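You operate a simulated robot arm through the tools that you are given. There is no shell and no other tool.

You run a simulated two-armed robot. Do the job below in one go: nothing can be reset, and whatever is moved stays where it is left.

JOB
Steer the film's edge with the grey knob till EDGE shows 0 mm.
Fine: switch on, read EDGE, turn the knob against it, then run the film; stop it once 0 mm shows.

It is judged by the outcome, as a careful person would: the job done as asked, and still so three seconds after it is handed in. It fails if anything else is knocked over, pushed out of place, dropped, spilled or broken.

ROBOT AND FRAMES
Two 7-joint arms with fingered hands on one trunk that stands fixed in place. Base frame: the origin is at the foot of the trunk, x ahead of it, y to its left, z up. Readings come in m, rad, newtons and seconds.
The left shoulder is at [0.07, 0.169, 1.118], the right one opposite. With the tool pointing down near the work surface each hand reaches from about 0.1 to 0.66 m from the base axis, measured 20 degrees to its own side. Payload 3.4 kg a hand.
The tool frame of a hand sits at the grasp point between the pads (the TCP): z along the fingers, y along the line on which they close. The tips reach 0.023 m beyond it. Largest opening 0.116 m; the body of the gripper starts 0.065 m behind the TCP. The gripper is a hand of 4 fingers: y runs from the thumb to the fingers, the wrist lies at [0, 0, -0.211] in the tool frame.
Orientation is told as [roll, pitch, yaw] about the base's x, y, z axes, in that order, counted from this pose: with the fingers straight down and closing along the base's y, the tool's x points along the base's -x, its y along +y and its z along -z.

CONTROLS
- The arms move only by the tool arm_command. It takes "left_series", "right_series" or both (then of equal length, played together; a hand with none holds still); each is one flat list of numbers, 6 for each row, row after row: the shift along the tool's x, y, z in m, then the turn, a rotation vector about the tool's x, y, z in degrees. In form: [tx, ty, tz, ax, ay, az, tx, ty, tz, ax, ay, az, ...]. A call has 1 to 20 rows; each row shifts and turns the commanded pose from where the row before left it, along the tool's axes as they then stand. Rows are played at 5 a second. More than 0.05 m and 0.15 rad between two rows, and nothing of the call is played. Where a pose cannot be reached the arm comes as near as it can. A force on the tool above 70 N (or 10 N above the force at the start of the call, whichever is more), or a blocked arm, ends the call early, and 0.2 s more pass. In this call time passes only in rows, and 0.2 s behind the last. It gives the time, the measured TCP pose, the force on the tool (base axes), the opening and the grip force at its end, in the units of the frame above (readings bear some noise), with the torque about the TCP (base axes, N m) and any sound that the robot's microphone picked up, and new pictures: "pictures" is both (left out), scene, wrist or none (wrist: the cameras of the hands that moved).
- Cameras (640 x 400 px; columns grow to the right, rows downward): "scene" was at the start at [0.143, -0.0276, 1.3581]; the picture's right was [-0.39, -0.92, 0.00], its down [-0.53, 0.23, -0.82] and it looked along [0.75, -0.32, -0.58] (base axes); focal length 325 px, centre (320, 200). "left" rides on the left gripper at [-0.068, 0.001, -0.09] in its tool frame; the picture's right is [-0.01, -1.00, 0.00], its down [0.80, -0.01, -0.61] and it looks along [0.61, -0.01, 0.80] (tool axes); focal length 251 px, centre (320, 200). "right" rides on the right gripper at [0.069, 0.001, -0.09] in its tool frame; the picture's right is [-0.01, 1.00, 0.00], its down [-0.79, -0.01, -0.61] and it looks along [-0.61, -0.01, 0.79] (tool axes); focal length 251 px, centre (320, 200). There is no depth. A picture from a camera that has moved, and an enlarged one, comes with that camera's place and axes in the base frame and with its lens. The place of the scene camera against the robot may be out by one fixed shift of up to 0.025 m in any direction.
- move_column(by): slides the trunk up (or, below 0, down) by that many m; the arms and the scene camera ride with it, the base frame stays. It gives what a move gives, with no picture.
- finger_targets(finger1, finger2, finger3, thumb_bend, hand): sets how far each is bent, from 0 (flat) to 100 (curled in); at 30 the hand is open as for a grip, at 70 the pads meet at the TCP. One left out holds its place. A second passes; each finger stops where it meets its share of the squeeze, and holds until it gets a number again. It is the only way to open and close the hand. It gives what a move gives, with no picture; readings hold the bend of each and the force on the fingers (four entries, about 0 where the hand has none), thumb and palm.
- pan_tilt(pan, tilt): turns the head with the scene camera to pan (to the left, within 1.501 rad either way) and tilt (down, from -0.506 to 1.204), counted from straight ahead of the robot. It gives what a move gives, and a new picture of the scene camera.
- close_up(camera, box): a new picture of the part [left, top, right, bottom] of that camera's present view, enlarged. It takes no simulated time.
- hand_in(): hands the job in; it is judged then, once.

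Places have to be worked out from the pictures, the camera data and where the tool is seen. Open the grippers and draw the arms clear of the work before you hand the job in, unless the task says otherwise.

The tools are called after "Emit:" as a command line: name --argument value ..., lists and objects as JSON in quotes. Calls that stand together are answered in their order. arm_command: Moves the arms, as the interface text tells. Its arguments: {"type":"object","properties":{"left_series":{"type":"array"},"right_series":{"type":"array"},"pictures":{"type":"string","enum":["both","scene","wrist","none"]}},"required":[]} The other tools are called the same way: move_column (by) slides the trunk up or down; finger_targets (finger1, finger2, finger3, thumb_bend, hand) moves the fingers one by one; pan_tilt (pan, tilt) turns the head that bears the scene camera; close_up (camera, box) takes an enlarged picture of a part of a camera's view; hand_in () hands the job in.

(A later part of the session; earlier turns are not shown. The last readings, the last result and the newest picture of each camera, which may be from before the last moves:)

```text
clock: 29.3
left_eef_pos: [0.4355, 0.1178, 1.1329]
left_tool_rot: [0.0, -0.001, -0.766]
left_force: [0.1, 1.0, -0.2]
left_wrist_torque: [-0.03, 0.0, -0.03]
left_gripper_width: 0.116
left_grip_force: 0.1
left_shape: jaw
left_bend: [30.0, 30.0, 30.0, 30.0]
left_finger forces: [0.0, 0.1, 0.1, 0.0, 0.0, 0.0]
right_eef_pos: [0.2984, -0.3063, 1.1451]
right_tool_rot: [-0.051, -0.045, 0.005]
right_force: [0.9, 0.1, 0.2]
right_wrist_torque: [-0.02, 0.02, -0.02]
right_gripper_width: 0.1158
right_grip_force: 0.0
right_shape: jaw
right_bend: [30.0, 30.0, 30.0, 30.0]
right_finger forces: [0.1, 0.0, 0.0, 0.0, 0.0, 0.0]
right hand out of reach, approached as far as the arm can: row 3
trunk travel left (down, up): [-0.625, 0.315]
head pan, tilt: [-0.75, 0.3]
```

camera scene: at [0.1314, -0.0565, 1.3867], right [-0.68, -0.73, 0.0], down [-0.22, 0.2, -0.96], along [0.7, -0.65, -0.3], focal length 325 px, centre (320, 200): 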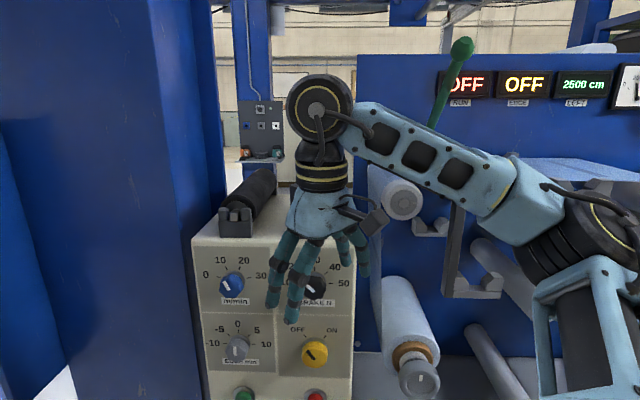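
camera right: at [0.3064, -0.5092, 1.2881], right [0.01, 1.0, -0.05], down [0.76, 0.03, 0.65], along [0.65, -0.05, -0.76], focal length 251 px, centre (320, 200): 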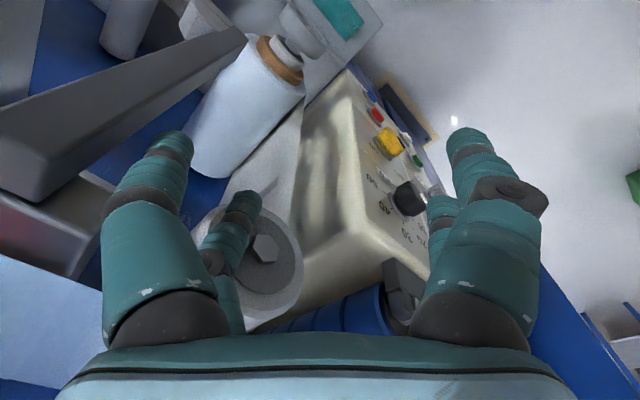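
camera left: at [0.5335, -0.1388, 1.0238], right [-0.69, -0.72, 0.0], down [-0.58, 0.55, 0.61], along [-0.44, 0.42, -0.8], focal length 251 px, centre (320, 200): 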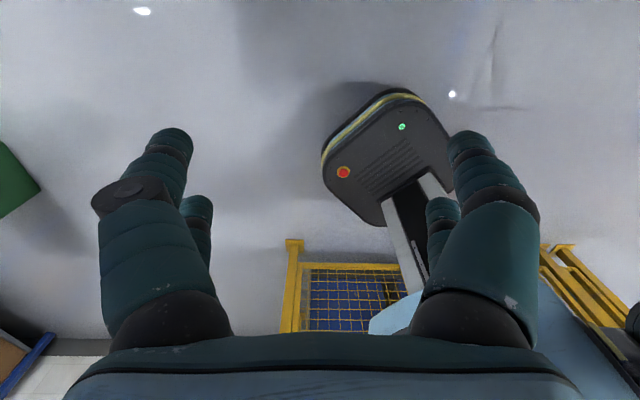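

It moved to [0.298,-0.306,1.145]. Now I slide it to the right (-y).

Emit:
arm_command --right_series '[0.0, -0.035, 0.0, 0, 0, 0, 0.0, -0.035, 0, 0, 0, 0, 0.0, -0.035, 0, 0, 0, 0, 0.0, -0.035, 0, 0, 0, 0]' --pictures "scene"

```text
clock: 30.3
left_eef_pos: [0.4366, 0.1165, 1.1324]
left_tool_rot: [0.001, 0.002, -0.765]
left_force: [0.5, 0.3, -0.2]
left_wrist_torque: [0.0, -0.04, 0.0]
left_gripper_width: 0.1159
left_grip_force: 0.1
left_shape: jaw
left_bend: [30.0, 30.0, 30.0, 30.0]
left_finger forces: [0.0, 0.1, 0.1, 0.0, 0.0, 0.0]
right_eef_pos: [0.3637, -0.4063, 1.1304]
right_tool_rot: [-0.05, -0.046, 0.005]
right_force: [-0.5, -0.4, 0.2]
right_wrist_torque: [0.04, 0.03, 0.01]
right_gripper_width: 0.116
right_grip_force: 0.0
right_shape: jaw
right_bend: [30.0, 30.0, 30.0, 30.0]
right_finger forces: [0.0, 0.1, 0.0, 0.1, 0.1, 0.1]
right hand out of reach, approached as far as the arm can: row 1, 2, 3, 4
trunk travel left (down, up): [-0.625, 0.315]
head pan, tilt: [-0.75, 0.3]
camera scene: at [0.1307, -0.058, 1.3867], right [-0.68, -0.73, 0.0], down [-0.22, 0.2, -0.95], along [0.7, -0.65, -0.3], focal length 325 px, centre (320, 200)
```

scene: 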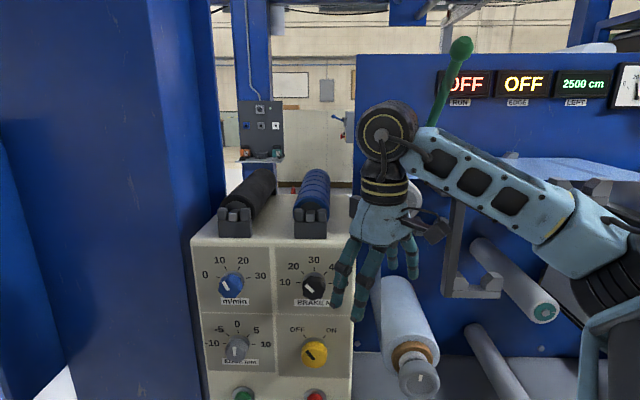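

The arm slides along a joint-limit boundary, I suspect wrist flexion because the elbow now hangs lower. I tilt the fingers forward a bit (about 30°), which should relieve the wrist and draw the arm back.

Emit:
arm_command --right_series '[0.0, 0, 0, 0, -8, 0, 0, 0, 0, 0, -8, 0, 0, 0, 0, 0, -8, 0, 0, 0, 0, 0, -8, 0]' --pictures "none"

```text
clock: 31.3
left_eef_pos: [0.435, 0.1174, 1.1341]
left_tool_rot: [0.002, 0.0, -0.767]
left_force: [0.4, 0.3, 0.1]
left_wrist_torque: [0.0, 0.02, -0.01]
left_gripper_width: 0.1162
left_grip_force: 0.0
left_shape: jaw
left_bend: [30.0, 30.0, 30.0, 30.0]
left_finger forces: [0.0, 0.1, 0.0, 0.1, 0.1, 0.0]
right_eef_pos: [0.3617, -0.4038, 1.1312]
right_tool_rot: [-0.061, -0.606, 0.04]
right_force: [0.6, -0.3, 0.3]
right_wrist_torque: [-0.01, -0.02, 0.0]
right_gripper_width: 0.116
right_grip_force: 0.1
right_shape: jaw
right_bend: [30.0, 30.0, 30.0, 30.0]
right_finger forces: [0.0, 0.0, 0.0, 0.0, 0.1, 0.0]
trunk travel left (down, up): [-0.625, 0.315]
head pan, tilt: [-0.75, 0.3]
```

Tilting worked without reaching a limit. Now I move the hand back and right with that tilt.

Emit:
arm_command --right_series '[0.0164, -0.03, -0.0114, 0, 0, 0, 0.0164, -0.03, -0.0114, 0, 0, 0, 0.0164, -0.03, -0.0114, 0, 0, 0]' --pictures "scene"

```text
clock: 32.1
left_eef_pos: [0.4367, 0.1182, 1.1333]
left_tool_rot: [0.002, 0.0, -0.766]
left_force: [-0.1, -1.0, 0.4]
left_wrist_torque: [0.01, 0.02, 0.0]
left_gripper_width: 0.116
left_grip_force: 0.2
left_shape: jaw
left_bend: [30.0, 30.0, 30.0, 30.0]
left_finger forces: [0.1, 0.0, 0.2, 0.1, 0.0, 0.0]
right_eef_pos: [0.3023, -0.4922, 1.1355]
right_tool_rot: [-0.063, -0.604, 0.04]
right_force: [0.5, 0.0, 0.0]
right_wrist_torque: [0.01, -0.02, -0.03]
right_gripper_width: 0.1159
right_grip_force: 0.1
right_shape: jaw
right_bend: [30.0, 30.0, 30.0, 30.0]
right_finger forces: [0.0, 0.0, 0.0, 0.0, 0.0, 0.0]
trunk travel left (down, up): [-0.625, 0.315]
head pan, tilt: [-0.75, 0.3]
camera scene: at [0.1292, -0.057, 1.3869], right [-0.68, -0.73, 0.0], down [-0.22, 0.2, -0.96], along [0.7, -0.65, -0.3], focal length 325 px, centre (320, 200)
```

scene: 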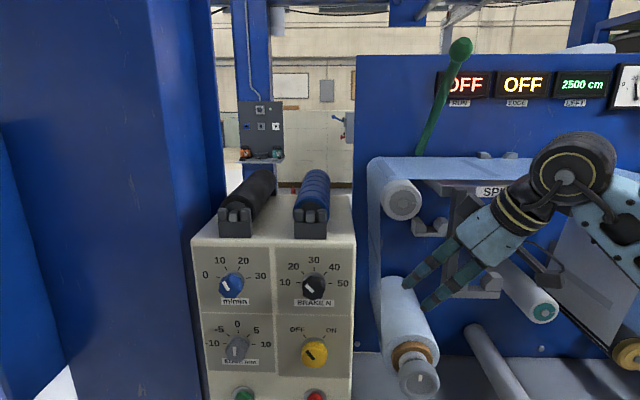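

The right hand is now at [0.302,-0.492,1.136], and the machine parts look undisturbed. The film roll's front knob is near [0.35,-0.51,0.88], so before lowering the trunk I pull the right hand back and up a little more.

Emit:
arm_command --right_series '[0.004, 0, -0.035, 0, 0, 0, 0.004, 0, -0.035, 0, 0, 0, 0.004, 0, -0.035, 0, 0, 0]' --pictures "scene"

```text
clock: 32.9
left_eef_pos: [0.436, 0.1175, 1.1337]
left_tool_rot: [0.001, -0.001, -0.766]
left_force: [-1.0, 0.2, -0.9]
left_wrist_torque: [0.01, -0.02, 0.02]
left_gripper_width: 0.1163
left_grip_force: 0.1
left_shape: jaw
left_bend: [30.0, 30.0, 30.0, 30.0]
left_finger forces: [0.1, 0.0, 0.1, 0.0, 0.0, 0.1]
right_eef_pos: [0.2347, -0.4883, 1.2163]
right_tool_rot: [-0.061, -0.604, 0.038]
right_force: [0.1, -0.1, 0.3]
right_wrist_torque: [0.0, 0.03, -0.01]
right_gripper_width: 0.116
right_grip_force: 0.1
right_shape: jaw
right_bend: [30.0, 30.0, 30.0, 30.0]
right_finger forces: [0.1, 0.0, 0.0, 0.1, 0.1, 0.0]
trunk travel left (down, up): [-0.625, 0.315]
head pan, tilt: [-0.75, 0.3]
camera scene: at [0.1295, -0.0563, 1.3869], right [-0.68, -0.73, 0.0], down [-0.22, 0.2, -0.96], along [0.7, -0.65, -0.3], focal length 325 px, centre (320, 200)
```

scene: 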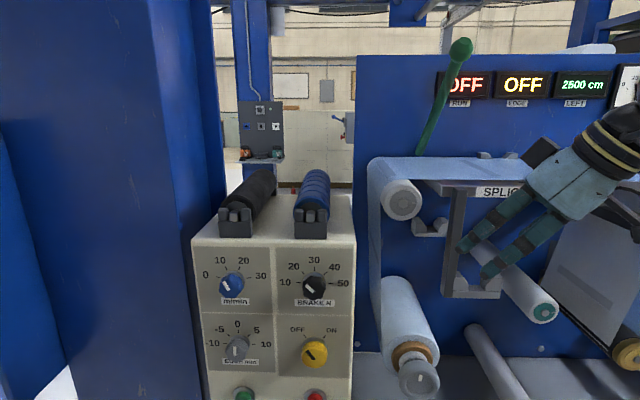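

The right arm is parked clear and EDGE is visible. Now I pitch the left hand up toward the panel heading in two stages, moving the wrist along a path that stays within its reach.

Emit:
arm_command --left_series '[-0.0331, -0.0209, 0.0154, 0, -7.5, 0, -0.0309, -0.0209, 0.0161, 0, -7.5, 0, -0.0284, -0.0209, 0.0163, 0, -7.5, 0, -0.0261, -0.0209, 0.0162, 0, -7.5, 0, -0.0237, -0.0209, 0.0159, 0, -7.5, 0, -0.0215, -0.0209, 0.0152, 0, -7.5, 0]' --pictures "scene"

```text
clock: 34.3
left_eef_pos: [0.483, -0.1001, 1.092]
left_tool_rot: [0.0, -0.785, -0.768]
left_force: [-0.1, -0.4, -0.7]
left_wrist_torque: [0.01, 0.0, -0.01]
left_gripper_width: 0.116
left_grip_force: 0.1
left_shape: jaw
left_bend: [30.0, 30.0, 30.0, 30.0]
left_finger forces: [0.0, 0.0, 0.1, 0.0, 0.1, 0.0]
right_eef_pos: [0.236, -0.4898, 1.2143]
right_tool_rot: [-0.06, -0.603, 0.037]
right_force: [0.3, -0.1, -0.3]
right_wrist_torque: [0.02, 0.0, -0.01]
right_gripper_width: 0.1159
right_grip_force: 0.0
right_shape: jaw
right_bend: [30.0, 30.0, 30.0, 30.0]
right_finger forces: [0.1, 0.1, 0.0, 0.0, 0.0, 0.0]
trunk travel left (down, up): [-0.625, 0.315]
head pan, tilt: [-0.75, 0.3]
camera scene: at [0.1304, -0.0579, 1.3868], right [-0.68, -0.73, 0.0], down [-0.22, 0.2, -0.96], along [0.7, -0.65, -0.3], focal length 325 px, centre (320, 200)
```

scene: 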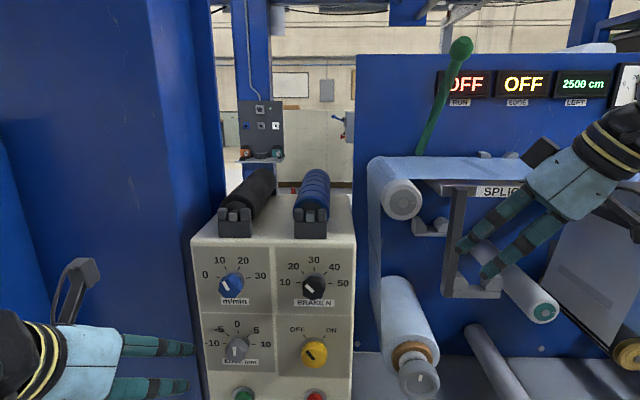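

The first half went as planned with no limit. I continue the second half to bring the fingers level.

Emit:
arm_command --left_series '[-0.0193, -0.0209, 0.0144, 0, -7.5, 0, -0.0172, -0.0209, 0.0131, 0, -7.5, 0, -0.0154, -0.0209, 0.0117, 0, -7.5, 0, -0.0137, -0.0209, 0.0099, 0, -7.5, 0, -0.0123, -0.0209, 0.0081, 0, -7.5, 0, -0.0112, -0.0209, 0.006, 0, -7.5, 0]' --pictures "both"

```text
clock: 35.7
left_eef_pos: [0.4559, -0.2486, 1.1269]
left_tool_rot: [-0.012, -1.466, -0.779]
left_force: [-0.1, -0.3, 0.3]
left_wrist_torque: [0.0, 0.02, 0.0]
left_gripper_width: 0.1159
left_grip_force: 0.1
left_shape: jaw
left_bend: [30.0, 30.0, 30.0, 30.0]
left_finger forces: [0.0, 0.1, 0.0, 0.1, 0.1, 0.1]
left hand out of reach, approached as far as the arm can: row 6
right_eef_pos: [0.2343, -0.4905, 1.2155]
right_tool_rot: [-0.062, -0.605, 0.039]
right_force: [0.5, -0.4, 0.4]
right_wrist_torque: [0.05, 0.01, -0.04]
right_gripper_width: 0.1159
right_grip_force: 0.2
right_shape: jaw
right_bend: [30.0, 30.0, 30.0, 30.0]
right_finger forces: [0.0, 0.1, 0.0, 0.0, 0.1, 0.0]
trunk travel left (down, up): [-0.625, 0.315]
head pan, tilt: [-0.75, 0.3]
camera scene: at [0.1288, -0.0578, 1.3868], right [-0.68, -0.73, 0.0], down [-0.22, 0.2, -0.96], along [0.7, -0.65, -0.3], focal length 325 px, centre (320, 200)
camera left: at [0.4006, -0.1895, 1.2054], right [-0.71, -0.7, 0.01], down [-0.49, 0.48, -0.73], along [0.51, -0.52, -0.69], focal length 251 px, centre (320, 200)
```

scene: 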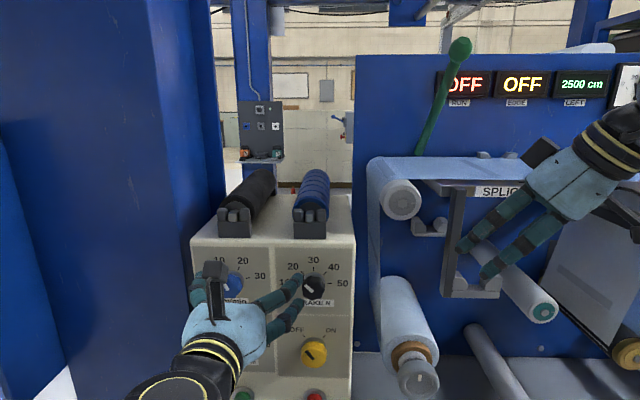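
left: 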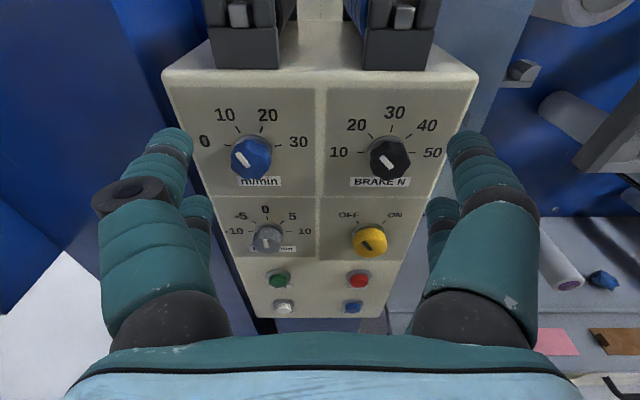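

The left wrist camera now sees the whole panel square-on. I take an enlarged picture, then lower the trunk and use the second view to triangulate the knobs.

Emit:
close_up --camera "left" --box '[190, 100, 450, 320]'

Emit:
move_column --by -0.2

Emit:
close_up --camera "left" --box '[0, 0, 640, 400]'

Emit:
pan_tilt --pan -0.95 --tilt 0.05

```text
1.82 times, centred on (320, 210) of left
camera zoom: at [0.4006, -0.1895, 1.2054], right [-0.71, -0.7, 0.01], down [-0.49, 0.48, -0.73], along [0.51, -0.52, -0.69], focal length 457 px, centre (320, 182)
```

zoom: 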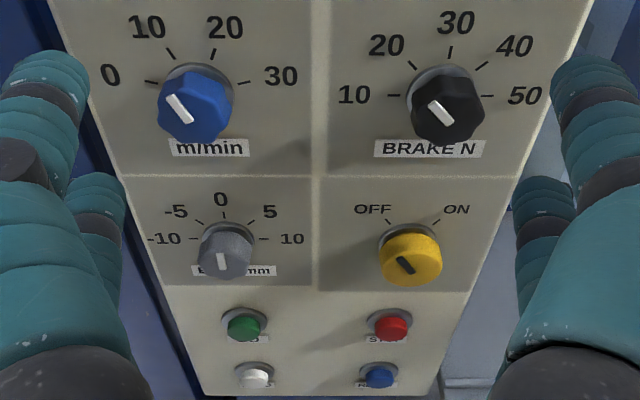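

```text
clock: 37.9
left_eef_pos: [0.4579, -0.2484, 0.928]
left_tool_rot: [-0.041, -1.467, -0.751]
left_force: [-0.6, -0.5, -0.1]
left_wrist_torque: [-0.02, 0.01, 0.0]
left_gripper_width: 0.1159
left_grip_force: 0.0
left_shape: jaw
left_bend: [30.0, 30.0, 30.0, 30.0]
left_finger forces: [0.0, 0.0, 0.0, 0.0, 0.0, 0.1]
right_eef_pos: [0.2346, -0.4901, 1.0155]
right_tool_rot: [-0.06, -0.603, 0.039]
right_force: [0.1, 0.2, 0.4]
right_wrist_torque: [0.01, 0.03, 0.02]
right_gripper_width: 0.116
right_grip_force: 0.0
right_shape: jaw
right_bend: [30.0, 30.0, 30.0, 30.0]
right_finger forces: [0.1, 0.0, 0.0, 0.0, 0.0, 0.0]
trunk travel left (down, up): [-0.425, 0.515]
head pan, tilt: [-0.75, 0.3]
```

```text
1.00 times, centred on (320, 200) of left (not enlarged: the box is as wide or as high as the picture)
camera zoom: at [0.4019, -0.1886, 1.0055], right [-0.71, -0.7, 0.01], down [-0.49, 0.48, -0.73], along [0.51, -0.52, -0.69], focal length 251 px, centre (320, 200)
```

zoom: 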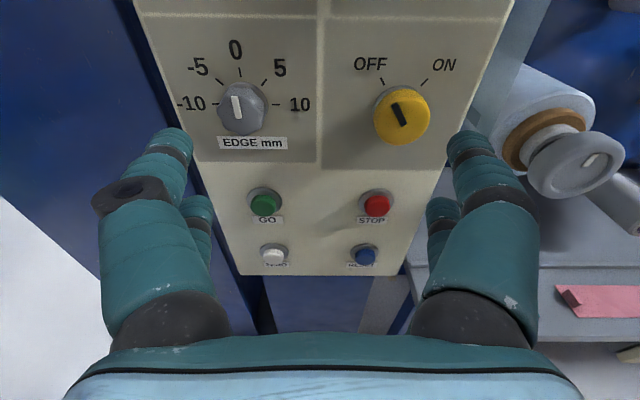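

```text
clock: 38.6
left_eef_pos: [0.4568, -0.249, 0.9267]
left_tool_rot: [-0.038, -1.465, -0.75]
left_force: [0.2, 0.1, 0.2]
left_wrist_torque: [-0.01, -0.03, 0.01]
left_gripper_width: 0.116
left_grip_force: 0.1
left_shape: jaw
left_bend: [30.0, 30.0, 30.0, 30.0]
left_finger forces: [0.1, 0.1, 0.0, 0.0, 0.1, 0.0]
right_eef_pos: [0.2364, -0.4894, 1.0154]
right_tool_rot: [-0.061, -0.604, 0.039]
right_force: [0.5, 0.3, 0.5]
right_wrist_torque: [0.02, 0.01, 0.0]
right_gripper_width: 0.116
right_grip_force: 0.0
right_shape: jaw
right_bend: [30.0, 30.0, 30.0, 30.0]
right_finger forces: [0.2, 0.1, 0.0, 0.1, 0.1, 0.0]
trunk travel left (down, up): [-0.425, 0.515]
head pan, tilt: [-0.949, 0.051]
camera scene: at [0.115, -0.0674, 1.2099], right [-0.81, -0.58, 0.0], down [-0.03, 0.04, -1.0], along [0.58, -0.81, -0.05], focal length 325 px, centre (320, 200)
```

scene: 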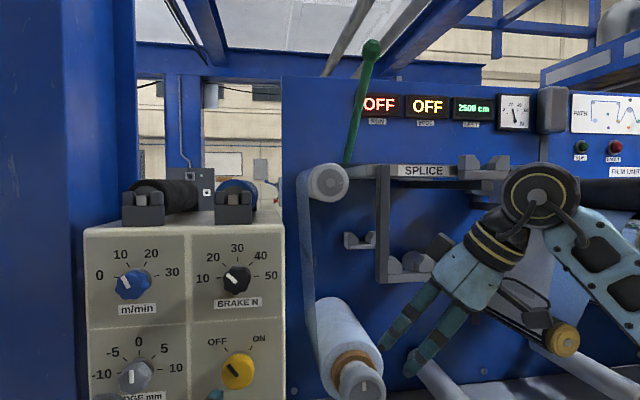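

Triangulating the two views gives: yellow knob face [0.511,-0.413,0.892], grey knob [0.626,-0.306,0.897], STOP [0.518,-0.419,0.762], GO [0.629,-0.310,0.761], with the panel surface about 2 cm behind the knob faces. I move the left hand in front of the yellow knob, about 3 cm short, and level the fingers.

Emit:
arm_command --left_series '[0.0061, -0.0193, 0.026, 0, -1.5, 0, 0.0061, -0.0193, 0.026, 0, -1.5, 0, 0.0061, -0.0193, 0.026, 0, -1.5, 0, 0.0061, -0.0193, 0.026, 0, -1.5, 0]' --pictures "both"

```text
clock: 39.6
left_eef_pos: [0.4726, -0.3281, 0.9268]
left_tool_rot: [-0.418, -1.549, -0.358]
left_force: [0.1, 0.7, -0.3]
left_wrist_torque: [0.0, 0.02, 0.0]
left_gripper_width: 0.1159
left_grip_force: 0.0
left_shape: jaw
left_bend: [30.0, 30.0, 30.0, 30.0]
left_finger forces: [0.0, 0.1, 0.0, 0.0, 0.1, 0.0]
left hand out of reach, approached as far as the arm can: row 3, 4
right_eef_pos: [0.235, -0.4895, 1.0157]
right_tool_rot: [-0.06, -0.603, 0.039]
right_force: [-0.1, -0.3, 0.3]
right_wrist_torque: [0.01, -0.01, 0.02]
right_gripper_width: 0.1159
right_grip_force: 0.1
right_shape: jaw
right_bend: [30.0, 30.0, 30.0, 30.0]
right_finger forces: [0.0, 0.1, 0.0, 0.1, 0.0, 0.0]
trunk travel left (down, up): [-0.425, 0.515]
head pan, tilt: [-0.949, 0.051]
camera scene: at [0.1149, -0.0676, 1.2099], right [-0.81, -0.58, 0.0], down [-0.03, 0.04, -1.0], along [0.58, -0.81, -0.05], focal length 325 px, centre (320, 200)
camera left: at [0.4111, -0.2645, 0.9978], right [-0.7, -0.71, 0.02], down [-0.45, 0.43, -0.78], along [0.55, -0.56, -0.62], focal length 251 px, centre (320, 200)
```

scene: 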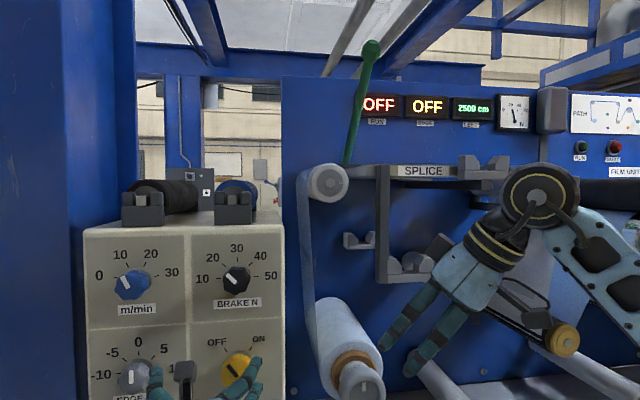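
left: 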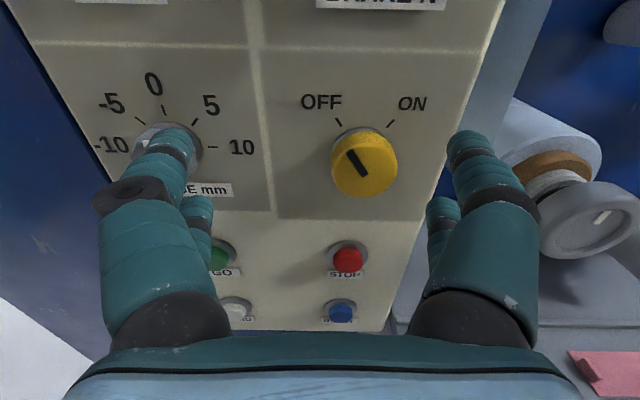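

Rows 3–4 hit a joint limit; the hand is level but 3 cm too far left and 3.5 cm too high. I lower the trunk by 3.5 cm and then try lateral plus a little forward motion, since a straighter arm should free the joint.

Emit:
move_column --by -0.035

Emit:
arm_command --left_series '[0, -0.011, 0.01, 0, 0, 0, 0, -0.011, 0.01, 0, 0, 0, 0, -0.011, 0.01, 0, 0, 0]' --pictures "wrist"

```text
clock: 40.4
left_eef_pos: [0.4706, -0.3295, 0.8968]
left_tool_rot: [-0.689, -1.556, -0.091]
left_force: [0.6, 1.0, -0.6]
left_wrist_torque: [0.0, 0.01, 0.0]
left_gripper_width: 0.1159
left_grip_force: 0.1
left_shape: jaw
left_bend: [30.0, 30.0, 30.0, 30.0]
left_finger forces: [0.0, 0.0, 0.0, 0.0, 0.1, 0.0]
right_eef_pos: [0.2348, -0.4898, 0.9806]
right_tool_rot: [-0.062, -0.603, 0.039]
right_force: [0.2, 0.6, -0.4]
right_wrist_torque: [-0.02, -0.01, -0.03]
right_gripper_width: 0.1158
right_grip_force: 0.0
right_shape: jaw
right_bend: [30.0, 30.0, 30.0, 30.0]
right_finger forces: [0.0, 0.0, 0.0, 0.0, 0.0, 0.0]
trunk travel left (down, up): [-0.39, 0.55]
head pan, tilt: [-0.949, 0.051]
```

```text
clock: 41.2
left_eef_pos: [0.4608, -0.3443, 0.9057]
left_tool_rot: [-0.163, -1.551, -0.628]
left_force: [-0.2, -0.2, -0.8]
left_wrist_torque: [0.02, 0.01, 0.02]
left_gripper_width: 0.1156
left_grip_force: 0.0
left_shape: jaw
left_bend: [30.0, 30.0, 30.0, 30.0]
left_finger forces: [0.0, 0.0, 0.0, 0.0, 0.0, 0.0]
left hand out of reach, approached as far as the arm can: row 1, 2, 3
right_eef_pos: [0.2349, -0.4907, 0.9795]
right_tool_rot: [-0.062, -0.604, 0.039]
right_force: [0.0, 0.1, -0.3]
right_wrist_torque: [0.01, 0.0, 0.0]
right_gripper_width: 0.1159
right_grip_force: 0.1
right_shape: jaw
right_bend: [30.0, 30.0, 30.0, 30.0]
right_finger forces: [0.0, 0.0, 0.1, 0.0, 0.0, 0.0]
trunk travel left (down, up): [-0.39, 0.55]
head pan, tilt: [-0.949, 0.051]
camera left: at [0.4001, -0.2813, 0.9767], right [-0.71, -0.7, 0.01], down [-0.44, 0.44, -0.78], along [0.55, -0.56, -0.62], focal length 251 px, centre (320, 200)
```

left: 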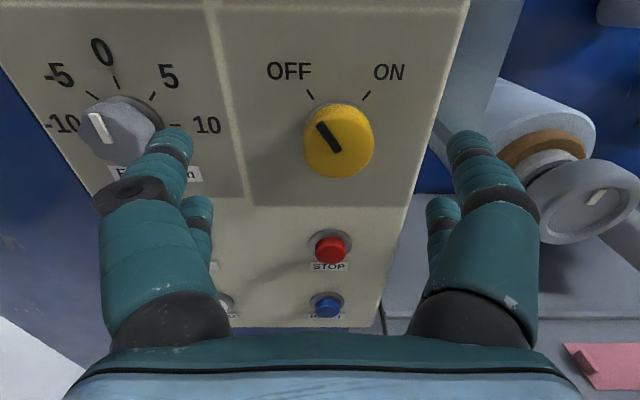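

The hand slides upward along the limit, suggesting the wrist needs the hand higher relative to the shoulder. I lower the trunk by 8 cm and then raise the hand back to the knob's height.

Emit:
move_column --by -0.08

Emit:
arm_command --left_series '[-0.022, -0.004, 0.008, 0, 0, 0, -0.022, -0.004, 0.008, 0, 0, 0, -0.022, -0.004, 0.008, 0, 0, 0]' --pictures "wrist"

```text
clock: 42.4
left_eef_pos: [0.4614, -0.3443, 0.8252]
left_tool_rot: [-0.226, -1.552, -0.564]
left_force: [1.0, 0.2, 0.2]
left_wrist_torque: [0.04, -0.01, 0.0]
left_gripper_width: 0.116
left_grip_force: 0.0
left_shape: jaw
left_bend: [30.0, 30.0, 30.0, 30.0]
left_finger forces: [0.0, 0.0, 0.0, 0.1, 0.1, 0.1]
right_eef_pos: [0.2351, -0.4898, 0.9005]
right_tool_rot: [-0.06, -0.603, 0.039]
right_force: [-0.2, -0.1, -0.6]
right_wrist_torque: [0.03, 0.0, -0.02]
right_gripper_width: 0.1162
right_grip_force: 0.0
right_shape: jaw
right_bend: [30.0, 30.0, 30.0, 30.0]
right_finger forces: [0.0, 0.0, 0.0, 0.1, 0.0, 0.0]
trunk travel left (down, up): [-0.31, 0.63]
head pan, tilt: [-0.949, 0.051]
```

```text
clock: 43.2
left_eef_pos: [0.4775, -0.3519, 0.8672]
left_tool_rot: [-0.223, -1.552, -0.567]
left_force: [1.6, -0.2, 0.8]
left_wrist_torque: [-0.03, 0.02, -0.01]
left_gripper_width: 0.1156
left_grip_force: 0.0
left_shape: jaw
left_bend: [30.0, 30.0, 30.0, 30.0]
left_finger forces: [0.0, 0.1, 0.0, 0.1, 0.0, 0.0]
left hand out of reach, approached as far as the arm can: row 2, 3
right_eef_pos: [0.2364, -0.4885, 0.9006]
right_tool_rot: [-0.059, -0.604, 0.037]
right_force: [0.5, 0.4, 0.8]
right_wrist_torque: [0.02, -0.01, -0.03]
right_gripper_width: 0.116
right_grip_force: 0.0
right_shape: jaw
right_bend: [30.0, 30.0, 30.0, 30.0]
right_finger forces: [0.0, 0.1, 0.0, 0.0, 0.0, 0.1]
trunk travel left (down, up): [-0.31, 0.63]
head pan, tilt: [-0.949, 0.051]
camera left: at [0.4162, -0.288, 0.9369], right [-0.71, -0.7, 0.01], down [-0.45, 0.43, -0.78], along [0.55, -0.56, -0.62], focal length 251 px, centre (320, 200)
```

left: 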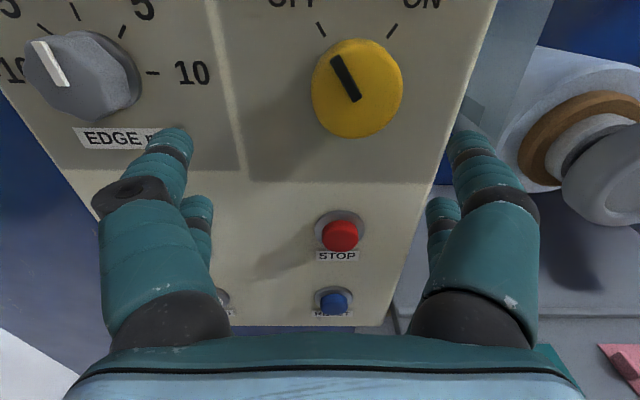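

Still sliding on a limit. I look at the left arm's posture with the head to understand which joint is limiting.

Emit:
pan_tilt --pan -0.3 --tilt 0.9

Emit:
pan_tilt --pan 0.4 --tilt 0.9

```text
clock: 44.4
left_eef_pos: [0.476, -0.3516, 0.8668]
left_tool_rot: [-0.218, -1.552, -0.57]
left_force: [-0.3, 0.1, 0.1]
left_wrist_torque: [0.0, -0.01, -0.01]
left_gripper_width: 0.1159
left_grip_force: 0.1
left_shape: jaw
left_bend: [30.0, 30.0, 30.0, 30.0]
left_finger forces: [0.1, 0.0, 0.1, 0.0, 0.0, 0.1]
right_eef_pos: [0.2357, -0.4905, 0.9001]
right_tool_rot: [-0.062, -0.604, 0.038]
right_force: [0.4, -0.3, -0.7]
right_wrist_torque: [-0.01, 0.01, -0.01]
right_gripper_width: 0.1159
right_grip_force: 0.1
right_shape: jaw
right_bend: [30.0, 30.0, 30.0, 30.0]
right_finger forces: [0.0, 0.1, 0.1, 0.1, 0.1, 0.0]
trunk travel left (down, up): [-0.31, 0.63]
head pan, tilt: [-0.3, 0.901]
camera scene: at [0.134, -0.0157, 1.0196], right [-0.3, -0.96, 0.0], down [-0.75, 0.23, -0.62], along [0.59, -0.18, -0.78], focal length 325 px, centre (320, 200)
```

scene: 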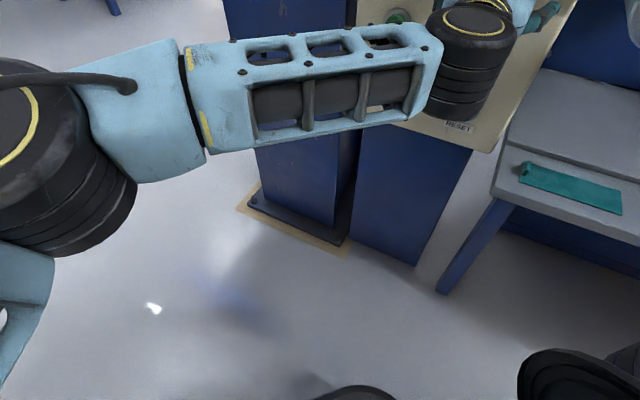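

```text
clock: 45.4
left_eef_pos: [0.4773, -0.3523, 0.8671]
left_tool_rot: [-0.22, -1.551, -0.566]
left_force: [-0.8, 0.7, 1.2]
left_wrist_torque: [0.02, 0.01, -0.06]
left_gripper_width: 0.1159
left_grip_force: 0.0
left_shape: jaw
left_bend: [30.0, 30.0, 30.0, 30.0]
left_finger forces: [0.0, 0.0, 0.0, 0.1, 0.0, 0.0]
right_eef_pos: [0.2358, -0.4903, 0.8996]
right_tool_rot: [-0.062, -0.603, 0.04]
right_force: [1.2, -0.5, 1.5]
right_wrist_torque: [-0.01, -0.01, 0.01]
right_gripper_width: 0.1158
right_grip_force: 0.2
right_shape: jaw
right_bend: [30.0, 30.0, 30.0, 30.0]
right_finger forces: [0.1, 0.1, 0.0, 0.0, 0.1, 0.0]
trunk travel left (down, up): [-0.31, 0.63]
head pan, tilt: [0.4, 0.901]
camera scene: at [0.1314, 0.036, 1.0196], right [0.39, -0.92, 0.0], down [-0.72, -0.3, -0.62], along [0.57, 0.24, -0.78], focal length 325 px, centre (320, 200)
```

scene: 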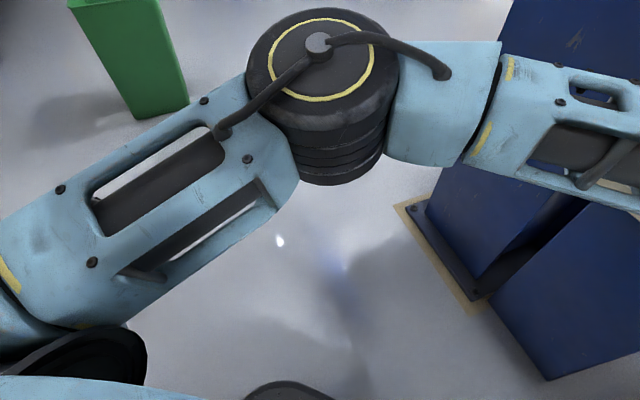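

The arm lies in a nearly horizontal plane with the wrist strongly bent; extending forward should straighten it. The knob lies between the open fingers, so I advance 3 cm in small steps and watch the force.

Emit:
pan_tilt --pan -0.8 --tilt 0.2

Emit:
arm_command --left_series '[0, 0, 0.01, 0, 0, 0, 0, 0, 0.01, 0, 0, 0, 0, 0, 0.01, 0, 0, 0]' --pictures "both"

```text
clock: 46.8
left_eef_pos: [0.4774, -0.3524, 0.8653]
left_tool_rot: [-0.222, -1.55, -0.566]
left_force: [0.5, 0.4, 0.2]
left_wrist_torque: [-0.03, -0.03, -0.02]
left_gripper_width: 0.116
left_grip_force: 0.0
left_shape: jaw
left_bend: [30.0, 30.0, 30.0, 30.0]
left_finger forces: [0.0, 0.1, 0.1, 0.0, 0.1, 0.1]
right_eef_pos: [0.2348, -0.4898, 0.8999]
right_tool_rot: [-0.059, -0.603, 0.039]
right_force: [-0.5, -0.2, 0.9]
right_wrist_torque: [-0.01, 0.02, 0.03]
right_gripper_width: 0.116
right_grip_force: 0.1
right_shape: jaw
right_bend: [30.0, 30.0, 30.0, 30.0]
right_finger forces: [0.0, 0.1, 0.1, 0.0, 0.2, 0.0]
trunk travel left (down, up): [-0.31, 0.63]
head pan, tilt: [-0.799, 0.201]
camera scene: at [0.1269, -0.0601, 1.0811], right [-0.72, -0.7, 0.0], down [-0.14, 0.14, -0.98], along [0.68, -0.7, -0.2], focal length 325 px, centre (320, 200)
```

scene: 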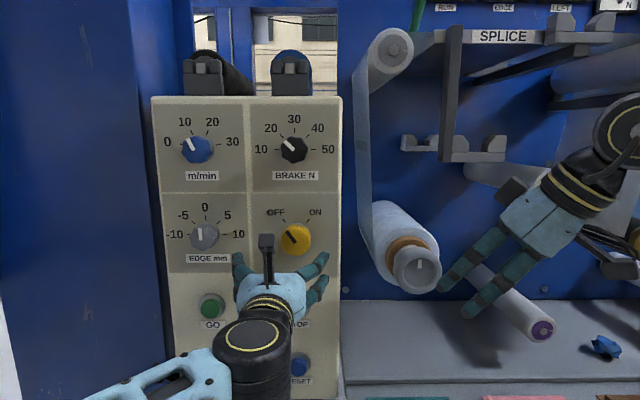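

```text
clock: 47.6
left_eef_pos: [0.4765, -0.3517, 0.8667]
left_tool_rot: [-0.219, -1.55, -0.57]
left_force: [-0.2, -1.1, 0.8]
left_wrist_torque: [-0.01, 0.01, 0.0]
left_gripper_width: 0.1157
left_grip_force: 0.1
left_shape: jaw
left_bend: [30.0, 30.0, 30.0, 30.0]
left_finger forces: [0.0, 0.0, 0.0, 0.1, 0.0, 0.0]
left hand out of reach, approached as far as the arm can: row 1, 2, 3
right_eef_pos: [0.2349, -0.4901, 0.9009]
right_tool_rot: [-0.059, -0.602, 0.038]
right_force: [-0.5, -0.3, 1.3]
right_wrist_torque: [-0.01, 0.01, 0.0]
right_gripper_width: 0.1159
right_grip_force: 0.1
right_shape: jaw
right_bend: [30.0, 30.0, 30.0, 30.0]
right_finger forces: [0.0, 0.0, 0.0, 0.1, 0.1, 0.1]
trunk travel left (down, up): [-0.31, 0.63]
head pan, tilt: [-0.799, 0.201]
camera scene: at [0.1269, -0.0601, 1.0811], right [-0.72, -0.7, 0.0], down [-0.14, 0.14, -0.98], along [0.68, -0.7, -0.2], focal length 325 px, centre (320, 200)
camera left: at [0.4161, -0.288, 0.9367], right [-0.71, -0.7, 0.01], down [-0.45, 0.43, -0.78], along [0.55, -0.56, -0.62], focal length 251 px, centre (320, 200)
```

scene: 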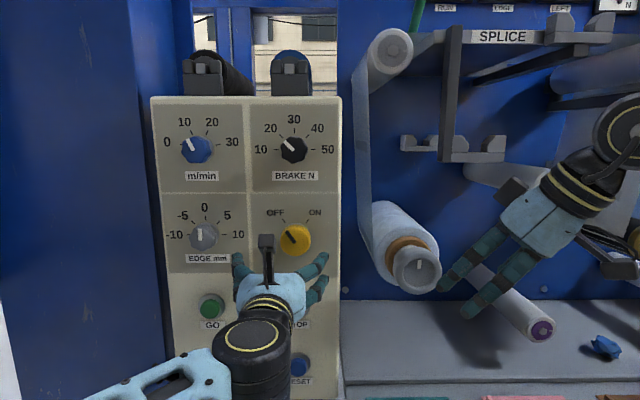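
left: 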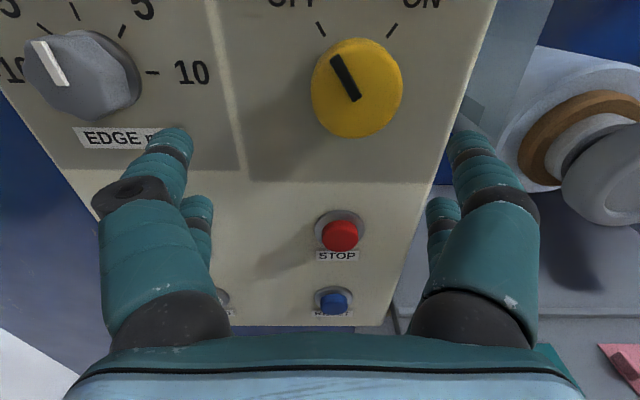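

Forward motion is entirely blocked, so a joint (perhaps the tool-roll joint) is at its stop. I test rolling the hand about its own axis a little, which is free for gripping a round knob anyway.

Emit:
arm_command --left_series '[0, 0, 0, 0, 0, -8, 0, 0, 0, 0, 0, -8]' --pictures "none"

```text
clock: 48.2
left_eef_pos: [0.4755, -0.3519, 0.8662]
left_tool_rot: [-1.504, -1.285, 0.719]
left_force: [0.2, 0.5, -0.6]
left_wrist_torque: [0.0, 0.0, -0.02]
left_gripper_width: 0.1158
left_grip_force: 0.0
left_shape: jaw
left_bend: [30.0, 30.0, 30.0, 30.0]
left_finger forces: [0.0, 0.0, 0.1, 0.1, 0.0, 0.0]
right_eef_pos: [0.2355, -0.49, 0.9006]
right_tool_rot: [-0.061, -0.606, 0.038]
right_force: [0.4, -0.3, -0.1]
right_wrist_torque: [0.0, -0.01, -0.01]
right_gripper_width: 0.1162
right_grip_force: 0.1
right_shape: jaw
right_bend: [30.0, 30.0, 30.0, 30.0]
right_finger forces: [0.0, 0.1, 0.0, 0.0, 0.0, 0.1]
trunk travel left (down, up): [-0.31, 0.63]
head pan, tilt: [-0.799, 0.201]
```

Rolling -16° was free. Now I test moving forward again with that roll.

Emit:
arm_command --left_series '[0, 0, 0.01, 0, 0, 0, 0, 0, 0.01, 0, 0, 0]' --pictures "none"

```text
clock: 48.8
left_eef_pos: [0.4763, -0.3506, 0.8678]
left_tool_rot: [-1.505, -1.286, 0.72]
left_force: [0.2, -0.7, -0.5]
left_wrist_torque: [0.0, 0.02, 0.02]
left_gripper_width: 0.1157
left_grip_force: 0.1
left_shape: jaw
left_bend: [30.0, 30.0, 30.0, 30.0]
left_finger forces: [0.1, 0.0, 0.0, 0.0, 0.1, 0.0]
left hand out of reach, approached as far as the arm can: row 1, 2
right_eef_pos: [0.2347, -0.4901, 0.9005]
right_tool_rot: [-0.061, -0.604, 0.038]
right_force: [0.4, 0.6, -0.6]
right_wrist_torque: [0.01, 0.02, 0.04]
right_gripper_width: 0.1159
right_grip_force: 0.1
right_shape: jaw
right_bend: [30.0, 30.0, 30.0, 30.0]
right_finger forces: [0.1, 0.1, 0.0, 0.1, 0.0, 0.0]
trunk travel left (down, up): [-0.31, 0.63]
head pan, tilt: [-0.799, 0.201]
```

The blocking limit fits a shoulder adduction stop: the left upper arm cannot swing further inward, so the yellow/STOP column is out of its reach. I'll retract the left arm to its side and use the right arm with the trunk raised (so the wrist hangs well below the shoulder).

Emit:
arm_command --left_series '[0, 0, 0, 0, 0, 8, 0, 0, 0, 0, 0, 8, 0.01, 0.015, -0.0215, 0, 0, 0, 0.01, 0.015, -0.0215, 0, 0, 0, 0.01, 0.015, -0.0215, 0, 0, 0, 0.01, 0.015, -0.0215, 0, 0, 0, 0, 0, 0, 0, 7, 0]' --pictures "scene"

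```text
clock: 50.4
left_eef_pos: [0.4606, -0.2637, 0.8347]
left_tool_rot: [-0.028, -1.43, -0.758]
left_force: [-0.1, 1.1, -0.3]
left_wrist_torque: [0.0, -0.04, 0.02]
left_gripper_width: 0.1157
left_grip_force: 0.1
left_shape: jaw
left_bend: [30.0, 30.0, 30.0, 30.0]
left_finger forces: [0.0, 0.1, 0.1, 0.0, 0.0, 0.1]
left hand out of reach, approached as far as the arm can: row 6
right_eef_pos: [0.2363, -0.4891, 0.9002]
right_tool_rot: [-0.06, -0.604, 0.038]
right_force: [-1.5, 0.5, -0.9]
right_wrist_torque: [-0.02, -0.02, -0.01]
right_gripper_width: 0.1155
right_grip_force: 0.1
right_shape: jaw
right_bend: [30.0, 30.0, 30.0, 30.0]
right_finger forces: [0.1, 0.0, 0.0, 0.0, 0.0, 0.1]
trunk travel left (down, up): [-0.31, 0.63]
head pan, tilt: [-0.799, 0.201]
camera scene: at [0.1264, -0.0599, 1.0812], right [-0.72, -0.7, 0.0], down [-0.14, 0.14, -0.98], along [0.68, -0.7, -0.2], focal length 325 px, centre (320, 200)
```

scene: 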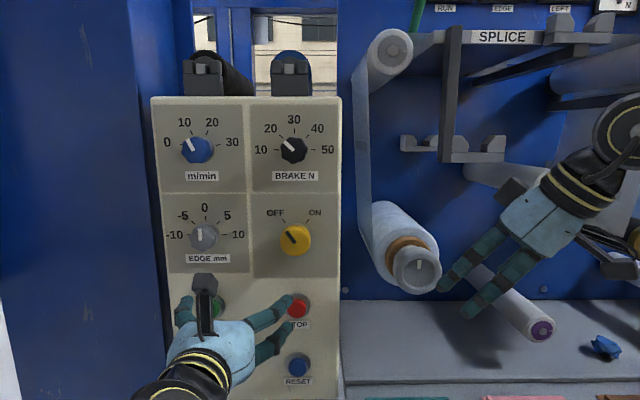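

The left hand backed off cleanly. I now reverse its earlier path so it returns to fingers-down at its own side.

Emit:
arm_command --left_series '[0.0112, 0.0209, -0.006, 0, 6.83, 0, 0.0123, 0.0209, -0.0081, 0, 6.83, 0, 0.0137, 0.0209, -0.0099, 0, 6.83, 0, 0.0154, 0.0209, -0.0117, 0, 6.83, 0, 0.0172, 0.0209, -0.0131, 0, 6.83, 0, 0.0193, 0.0209, -0.0144, 0, 6.83, 0, 0.0215, 0.0209, -0.0152, 0, 6.83, 0, 0.0237, 0.0209, -0.0159, 0, 6.83, 0, 0.0261, 0.0209, -0.0162, 0, 6.83, 0, 0.0284, 0.0209, -0.0163, 0, 6.83, 0, 0.0309, 0.0209, -0.0161, 0, 6.83, 0, 0.0331, 0.0209, -0.0154, 0, 6.83, 0]' --pictures "none"

```text
clock: 53.0
left_eef_pos: [0.441, 0.1104, 0.812]
left_tool_rot: [-0.005, 0.002, -0.788]
left_force: [-0.2, 1.2, 0.3]
left_wrist_torque: [-0.03, 0.0, -0.02]
left_gripper_width: 0.1157
left_grip_force: 0.1
left_shape: jaw
left_bend: [30.0, 30.0, 30.0, 30.0]
left_finger forces: [0.0, 0.0, 0.0, 0.0, 0.0, 0.0]
right_eef_pos: [0.2354, -0.4889, 0.9019]
right_tool_rot: [-0.061, -0.603, 0.038]
right_force: [-0.2, -0.2, 0.3]
right_wrist_torque: [-0.03, 0.01, 0.03]
right_gripper_width: 0.1159
right_grip_force: 0.0
right_shape: jaw
right_bend: [30.0, 30.0, 30.0, 30.0]
right_finger forces: [0.1, 0.0, 0.1, 0.0, 0.0, 0.0]
trunk travel left (down, up): [-0.31, 0.63]
head pan, tilt: [-0.799, 0.201]
```

The left hand is back at its side. I raise the trunk by 0.415 m so the right shoulder sits about 0.33 m above the knob row, and look at the scene.

Emit:
move_column --by 0.415

Emit:
pan_tilt --pan -0.85 --tilt 0.5

```text
refused: 0.415 is not a number from -0.4 to 0.4
```

```text
clock: 53.8
left_eef_pos: [0.4415, 0.1094, 0.8117]
left_tool_rot: [-0.004, 0.0, -0.788]
left_force: [-0.8, 0.1, -0.1]
left_wrist_torque: [-0.04, -0.01, -0.02]
left_gripper_width: 0.116
left_grip_force: 0.0
left_shape: jaw
left_bend: [30.0, 30.0, 30.0, 30.0]
left_finger forces: [0.0, 0.1, 0.1, 0.1, 0.0, 0.0]
right_eef_pos: [0.2357, -0.4906, 0.8998]
right_tool_rot: [-0.061, -0.604, 0.037]
right_force: [0.2, 0.7, -0.2]
right_wrist_torque: [-0.04, -0.03, -0.02]
right_gripper_width: 0.1158
right_grip_force: 0.0
right_shape: jaw
right_bend: [30.0, 30.0, 30.0, 30.0]
right_finger forces: [0.0, 0.1, 0.0, 0.0, 0.0, 0.0]
trunk travel left (down, up): [-0.31, 0.63]
head pan, tilt: [-0.85, 0.499]
camera scene: at [0.122, -0.0616, 1.0535], right [-0.75, -0.66, 0.0], down [-0.32, 0.36, -0.88], along [0.58, -0.66, -0.48], focal length 325 px, centre (320, 200)
```

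scene: 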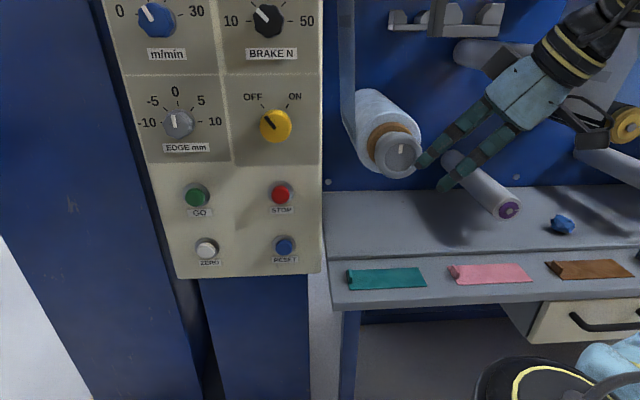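

The move is limited to 0.4 m per call, so I raise by 0.4 m (shoulder to about 1.20 m).

Emit:
move_column --by 0.4

Emit:
pan_tilt --pan -0.8 --tilt 0.6

```text
clock: 57.6
left_eef_pos: [0.4424, 0.11, 1.2129]
left_tool_rot: [-0.003, 0.0, -0.788]
left_force: [-0.9, 0.4, 0.2]
left_wrist_torque: [0.0, 0.01, -0.03]
left_gripper_width: 0.1158
left_grip_force: 0.1
left_shape: jaw
left_bend: [30.0, 30.0, 30.0, 30.0]
left_finger forces: [0.0, 0.1, 0.0, 0.0, 0.0, 0.1]
right_eef_pos: [0.2372, -0.4898, 1.3009]
right_tool_rot: [-0.061, -0.604, 0.038]
right_force: [-0.7, 0.5, 0.4]
right_wrist_torque: [0.05, 0.02, 0.02]
right_gripper_width: 0.1161
right_grip_force: 0.1
right_shape: jaw
right_bend: [30.0, 30.0, 30.0, 30.0]
right_finger forces: [0.0, 0.0, 0.1, 0.1, 0.0, 0.1]
trunk travel left (down, up): [-0.71, 0.23]
head pan, tilt: [-0.85, 0.499]
```

```text
clock: 58.3
left_eef_pos: [0.4412, 0.1094, 1.2109]
left_tool_rot: [-0.002, 0.0, -0.789]
left_force: [-0.8, 0.0, 0.3]
left_wrist_torque: [0.05, 0.01, 0.02]
left_gripper_width: 0.1159
left_grip_force: 0.0
left_shape: jaw
left_bend: [30.0, 30.0, 30.0, 30.0]
left_finger forces: [0.1, 0.0, 0.0, 0.0, 0.0, 0.0]
right_eef_pos: [0.2354, -0.491, 1.3017]
right_tool_rot: [-0.061, -0.604, 0.038]
right_force: [0.1, -0.2, 0.2]
right_wrist_torque: [0.01, -0.01, 0.01]
right_gripper_width: 0.1158
right_grip_force: 0.1
right_shape: jaw
right_bend: [30.0, 30.0, 30.0, 30.0]
right_finger forces: [0.1, 0.0, 0.0, 0.0, 0.0, 0.1]
trunk travel left (down, up): [-0.71, 0.23]
head pan, tilt: [-0.799, 0.6]
camera scene: at [0.1236, -0.0567, 1.4444], right [-0.72, -0.7, 0.0], down [-0.39, 0.4, -0.83], along [0.58, -0.59, -0.56], focal length 325 px, centre (320, 200)
```

scene: 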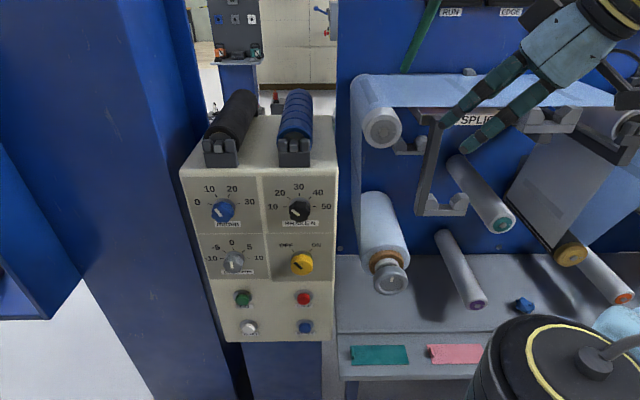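

Shoulder is at about 1.20 m now and the right elbow hangs low at the side. I move the right hand forward, left and down in the current tilt, staying clear of the rollers.

Emit:
arm_command --right_series '[-0.005, 0.0117, 0.0386, 0, 0, 0, -0.005, 0.0117, 0.0386, 0, 0, 0, -0.005, 0.0117, 0.0386, 0, 0, 0, -0.005, 0.0117, 0.0386, 0, 0, 0]' --pictures "scene"

```text
clock: 59.3
left_eef_pos: [0.443, 0.1102, 1.2103]
left_tool_rot: [-0.005, 0.003, -0.789]
left_force: [0.5, -0.2, -0.5]
left_wrist_torque: [0.03, 0.0, 0.02]
left_gripper_width: 0.1159
left_grip_force: 0.0
left_shape: jaw
left_bend: [30.0, 30.0, 30.0, 30.0]
left_finger forces: [0.0, 0.0, 0.0, 0.1, 0.1, 0.1]
right_eef_pos: [0.3388, -0.4482, 1.1792]
right_tool_rot: [-0.062, -0.602, 0.038]
right_force: [0.4, 0.3, -0.7]
right_wrist_torque: [0.02, 0.04, 0.01]
right_gripper_width: 0.1162
right_grip_force: 0.1
right_shape: jaw
right_bend: [30.0, 30.0, 30.0, 30.0]
right_finger forces: [0.0, 0.0, 0.1, 0.1, 0.0, 0.0]
trunk travel left (down, up): [-0.71, 0.23]
head pan, tilt: [-0.799, 0.6]
camera scene: at [0.125, -0.0564, 1.4442], right [-0.72, -0.7, 0.0], down [-0.39, 0.4, -0.82], along [0.57, -0.59, -0.57], focal length 325 px, centre (320, 200)
```

scene: 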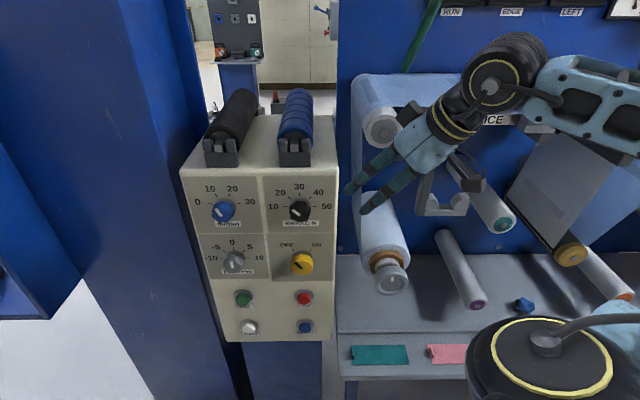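

Free motion so far. Continue down and left with the same tilt, keeping the wrist outside its folding limit and the fingers about 6 cm or more from the panel.

Emit:
arm_command --right_series '[0.0054, 0.0165, 0.0334, 0, 0, 0, 0.0054, 0.0165, 0.0334, 0, 0, 0, 0.0054, 0.0165, 0.0334, 0, 0, 0, 0.0054, 0.0165, 0.0334, 0, 0, 0, 0.0054, 0.0165, 0.0334, 0, 0, 0]' --pictures "scene"

```text
clock: 60.5
left_eef_pos: [0.4442, 0.1087, 1.2117]
left_tool_rot: [-0.004, 0.002, -0.788]
left_force: [0.2, 0.5, -0.7]
left_wrist_torque: [0.01, 0.02, -0.01]
left_gripper_width: 0.1162
left_grip_force: 0.1
left_shape: jaw
left_bend: [30.0, 30.0, 30.0, 30.0]
left_finger forces: [0.0, 0.0, 0.0, 0.2, 0.0, 0.0]
right_eef_pos: [0.413, -0.3742, 1.0253]
right_tool_rot: [-0.058, -0.601, 0.037]
right_force: [0.2, 1.0, 0.2]
right_wrist_torque: [-0.01, 0.0, -0.02]
right_gripper_width: 0.1161
right_grip_force: 0.0
right_shape: jaw
right_bend: [30.0, 30.0, 30.0, 30.0]
right_finger forces: [0.1, 0.0, 0.1, 0.0, 0.0, 0.0]
trunk travel left (down, up): [-0.71, 0.23]
head pan, tilt: [-0.799, 0.6]
camera scene: at [0.1254, -0.0581, 1.4441], right [-0.72, -0.7, 0.0], down [-0.4, 0.41, -0.82], along [0.57, -0.59, -0.57], focal length 325 px, centre (320, 200)
```

scene: 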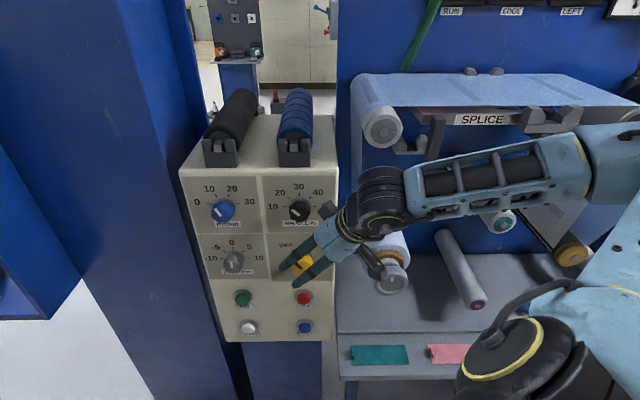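

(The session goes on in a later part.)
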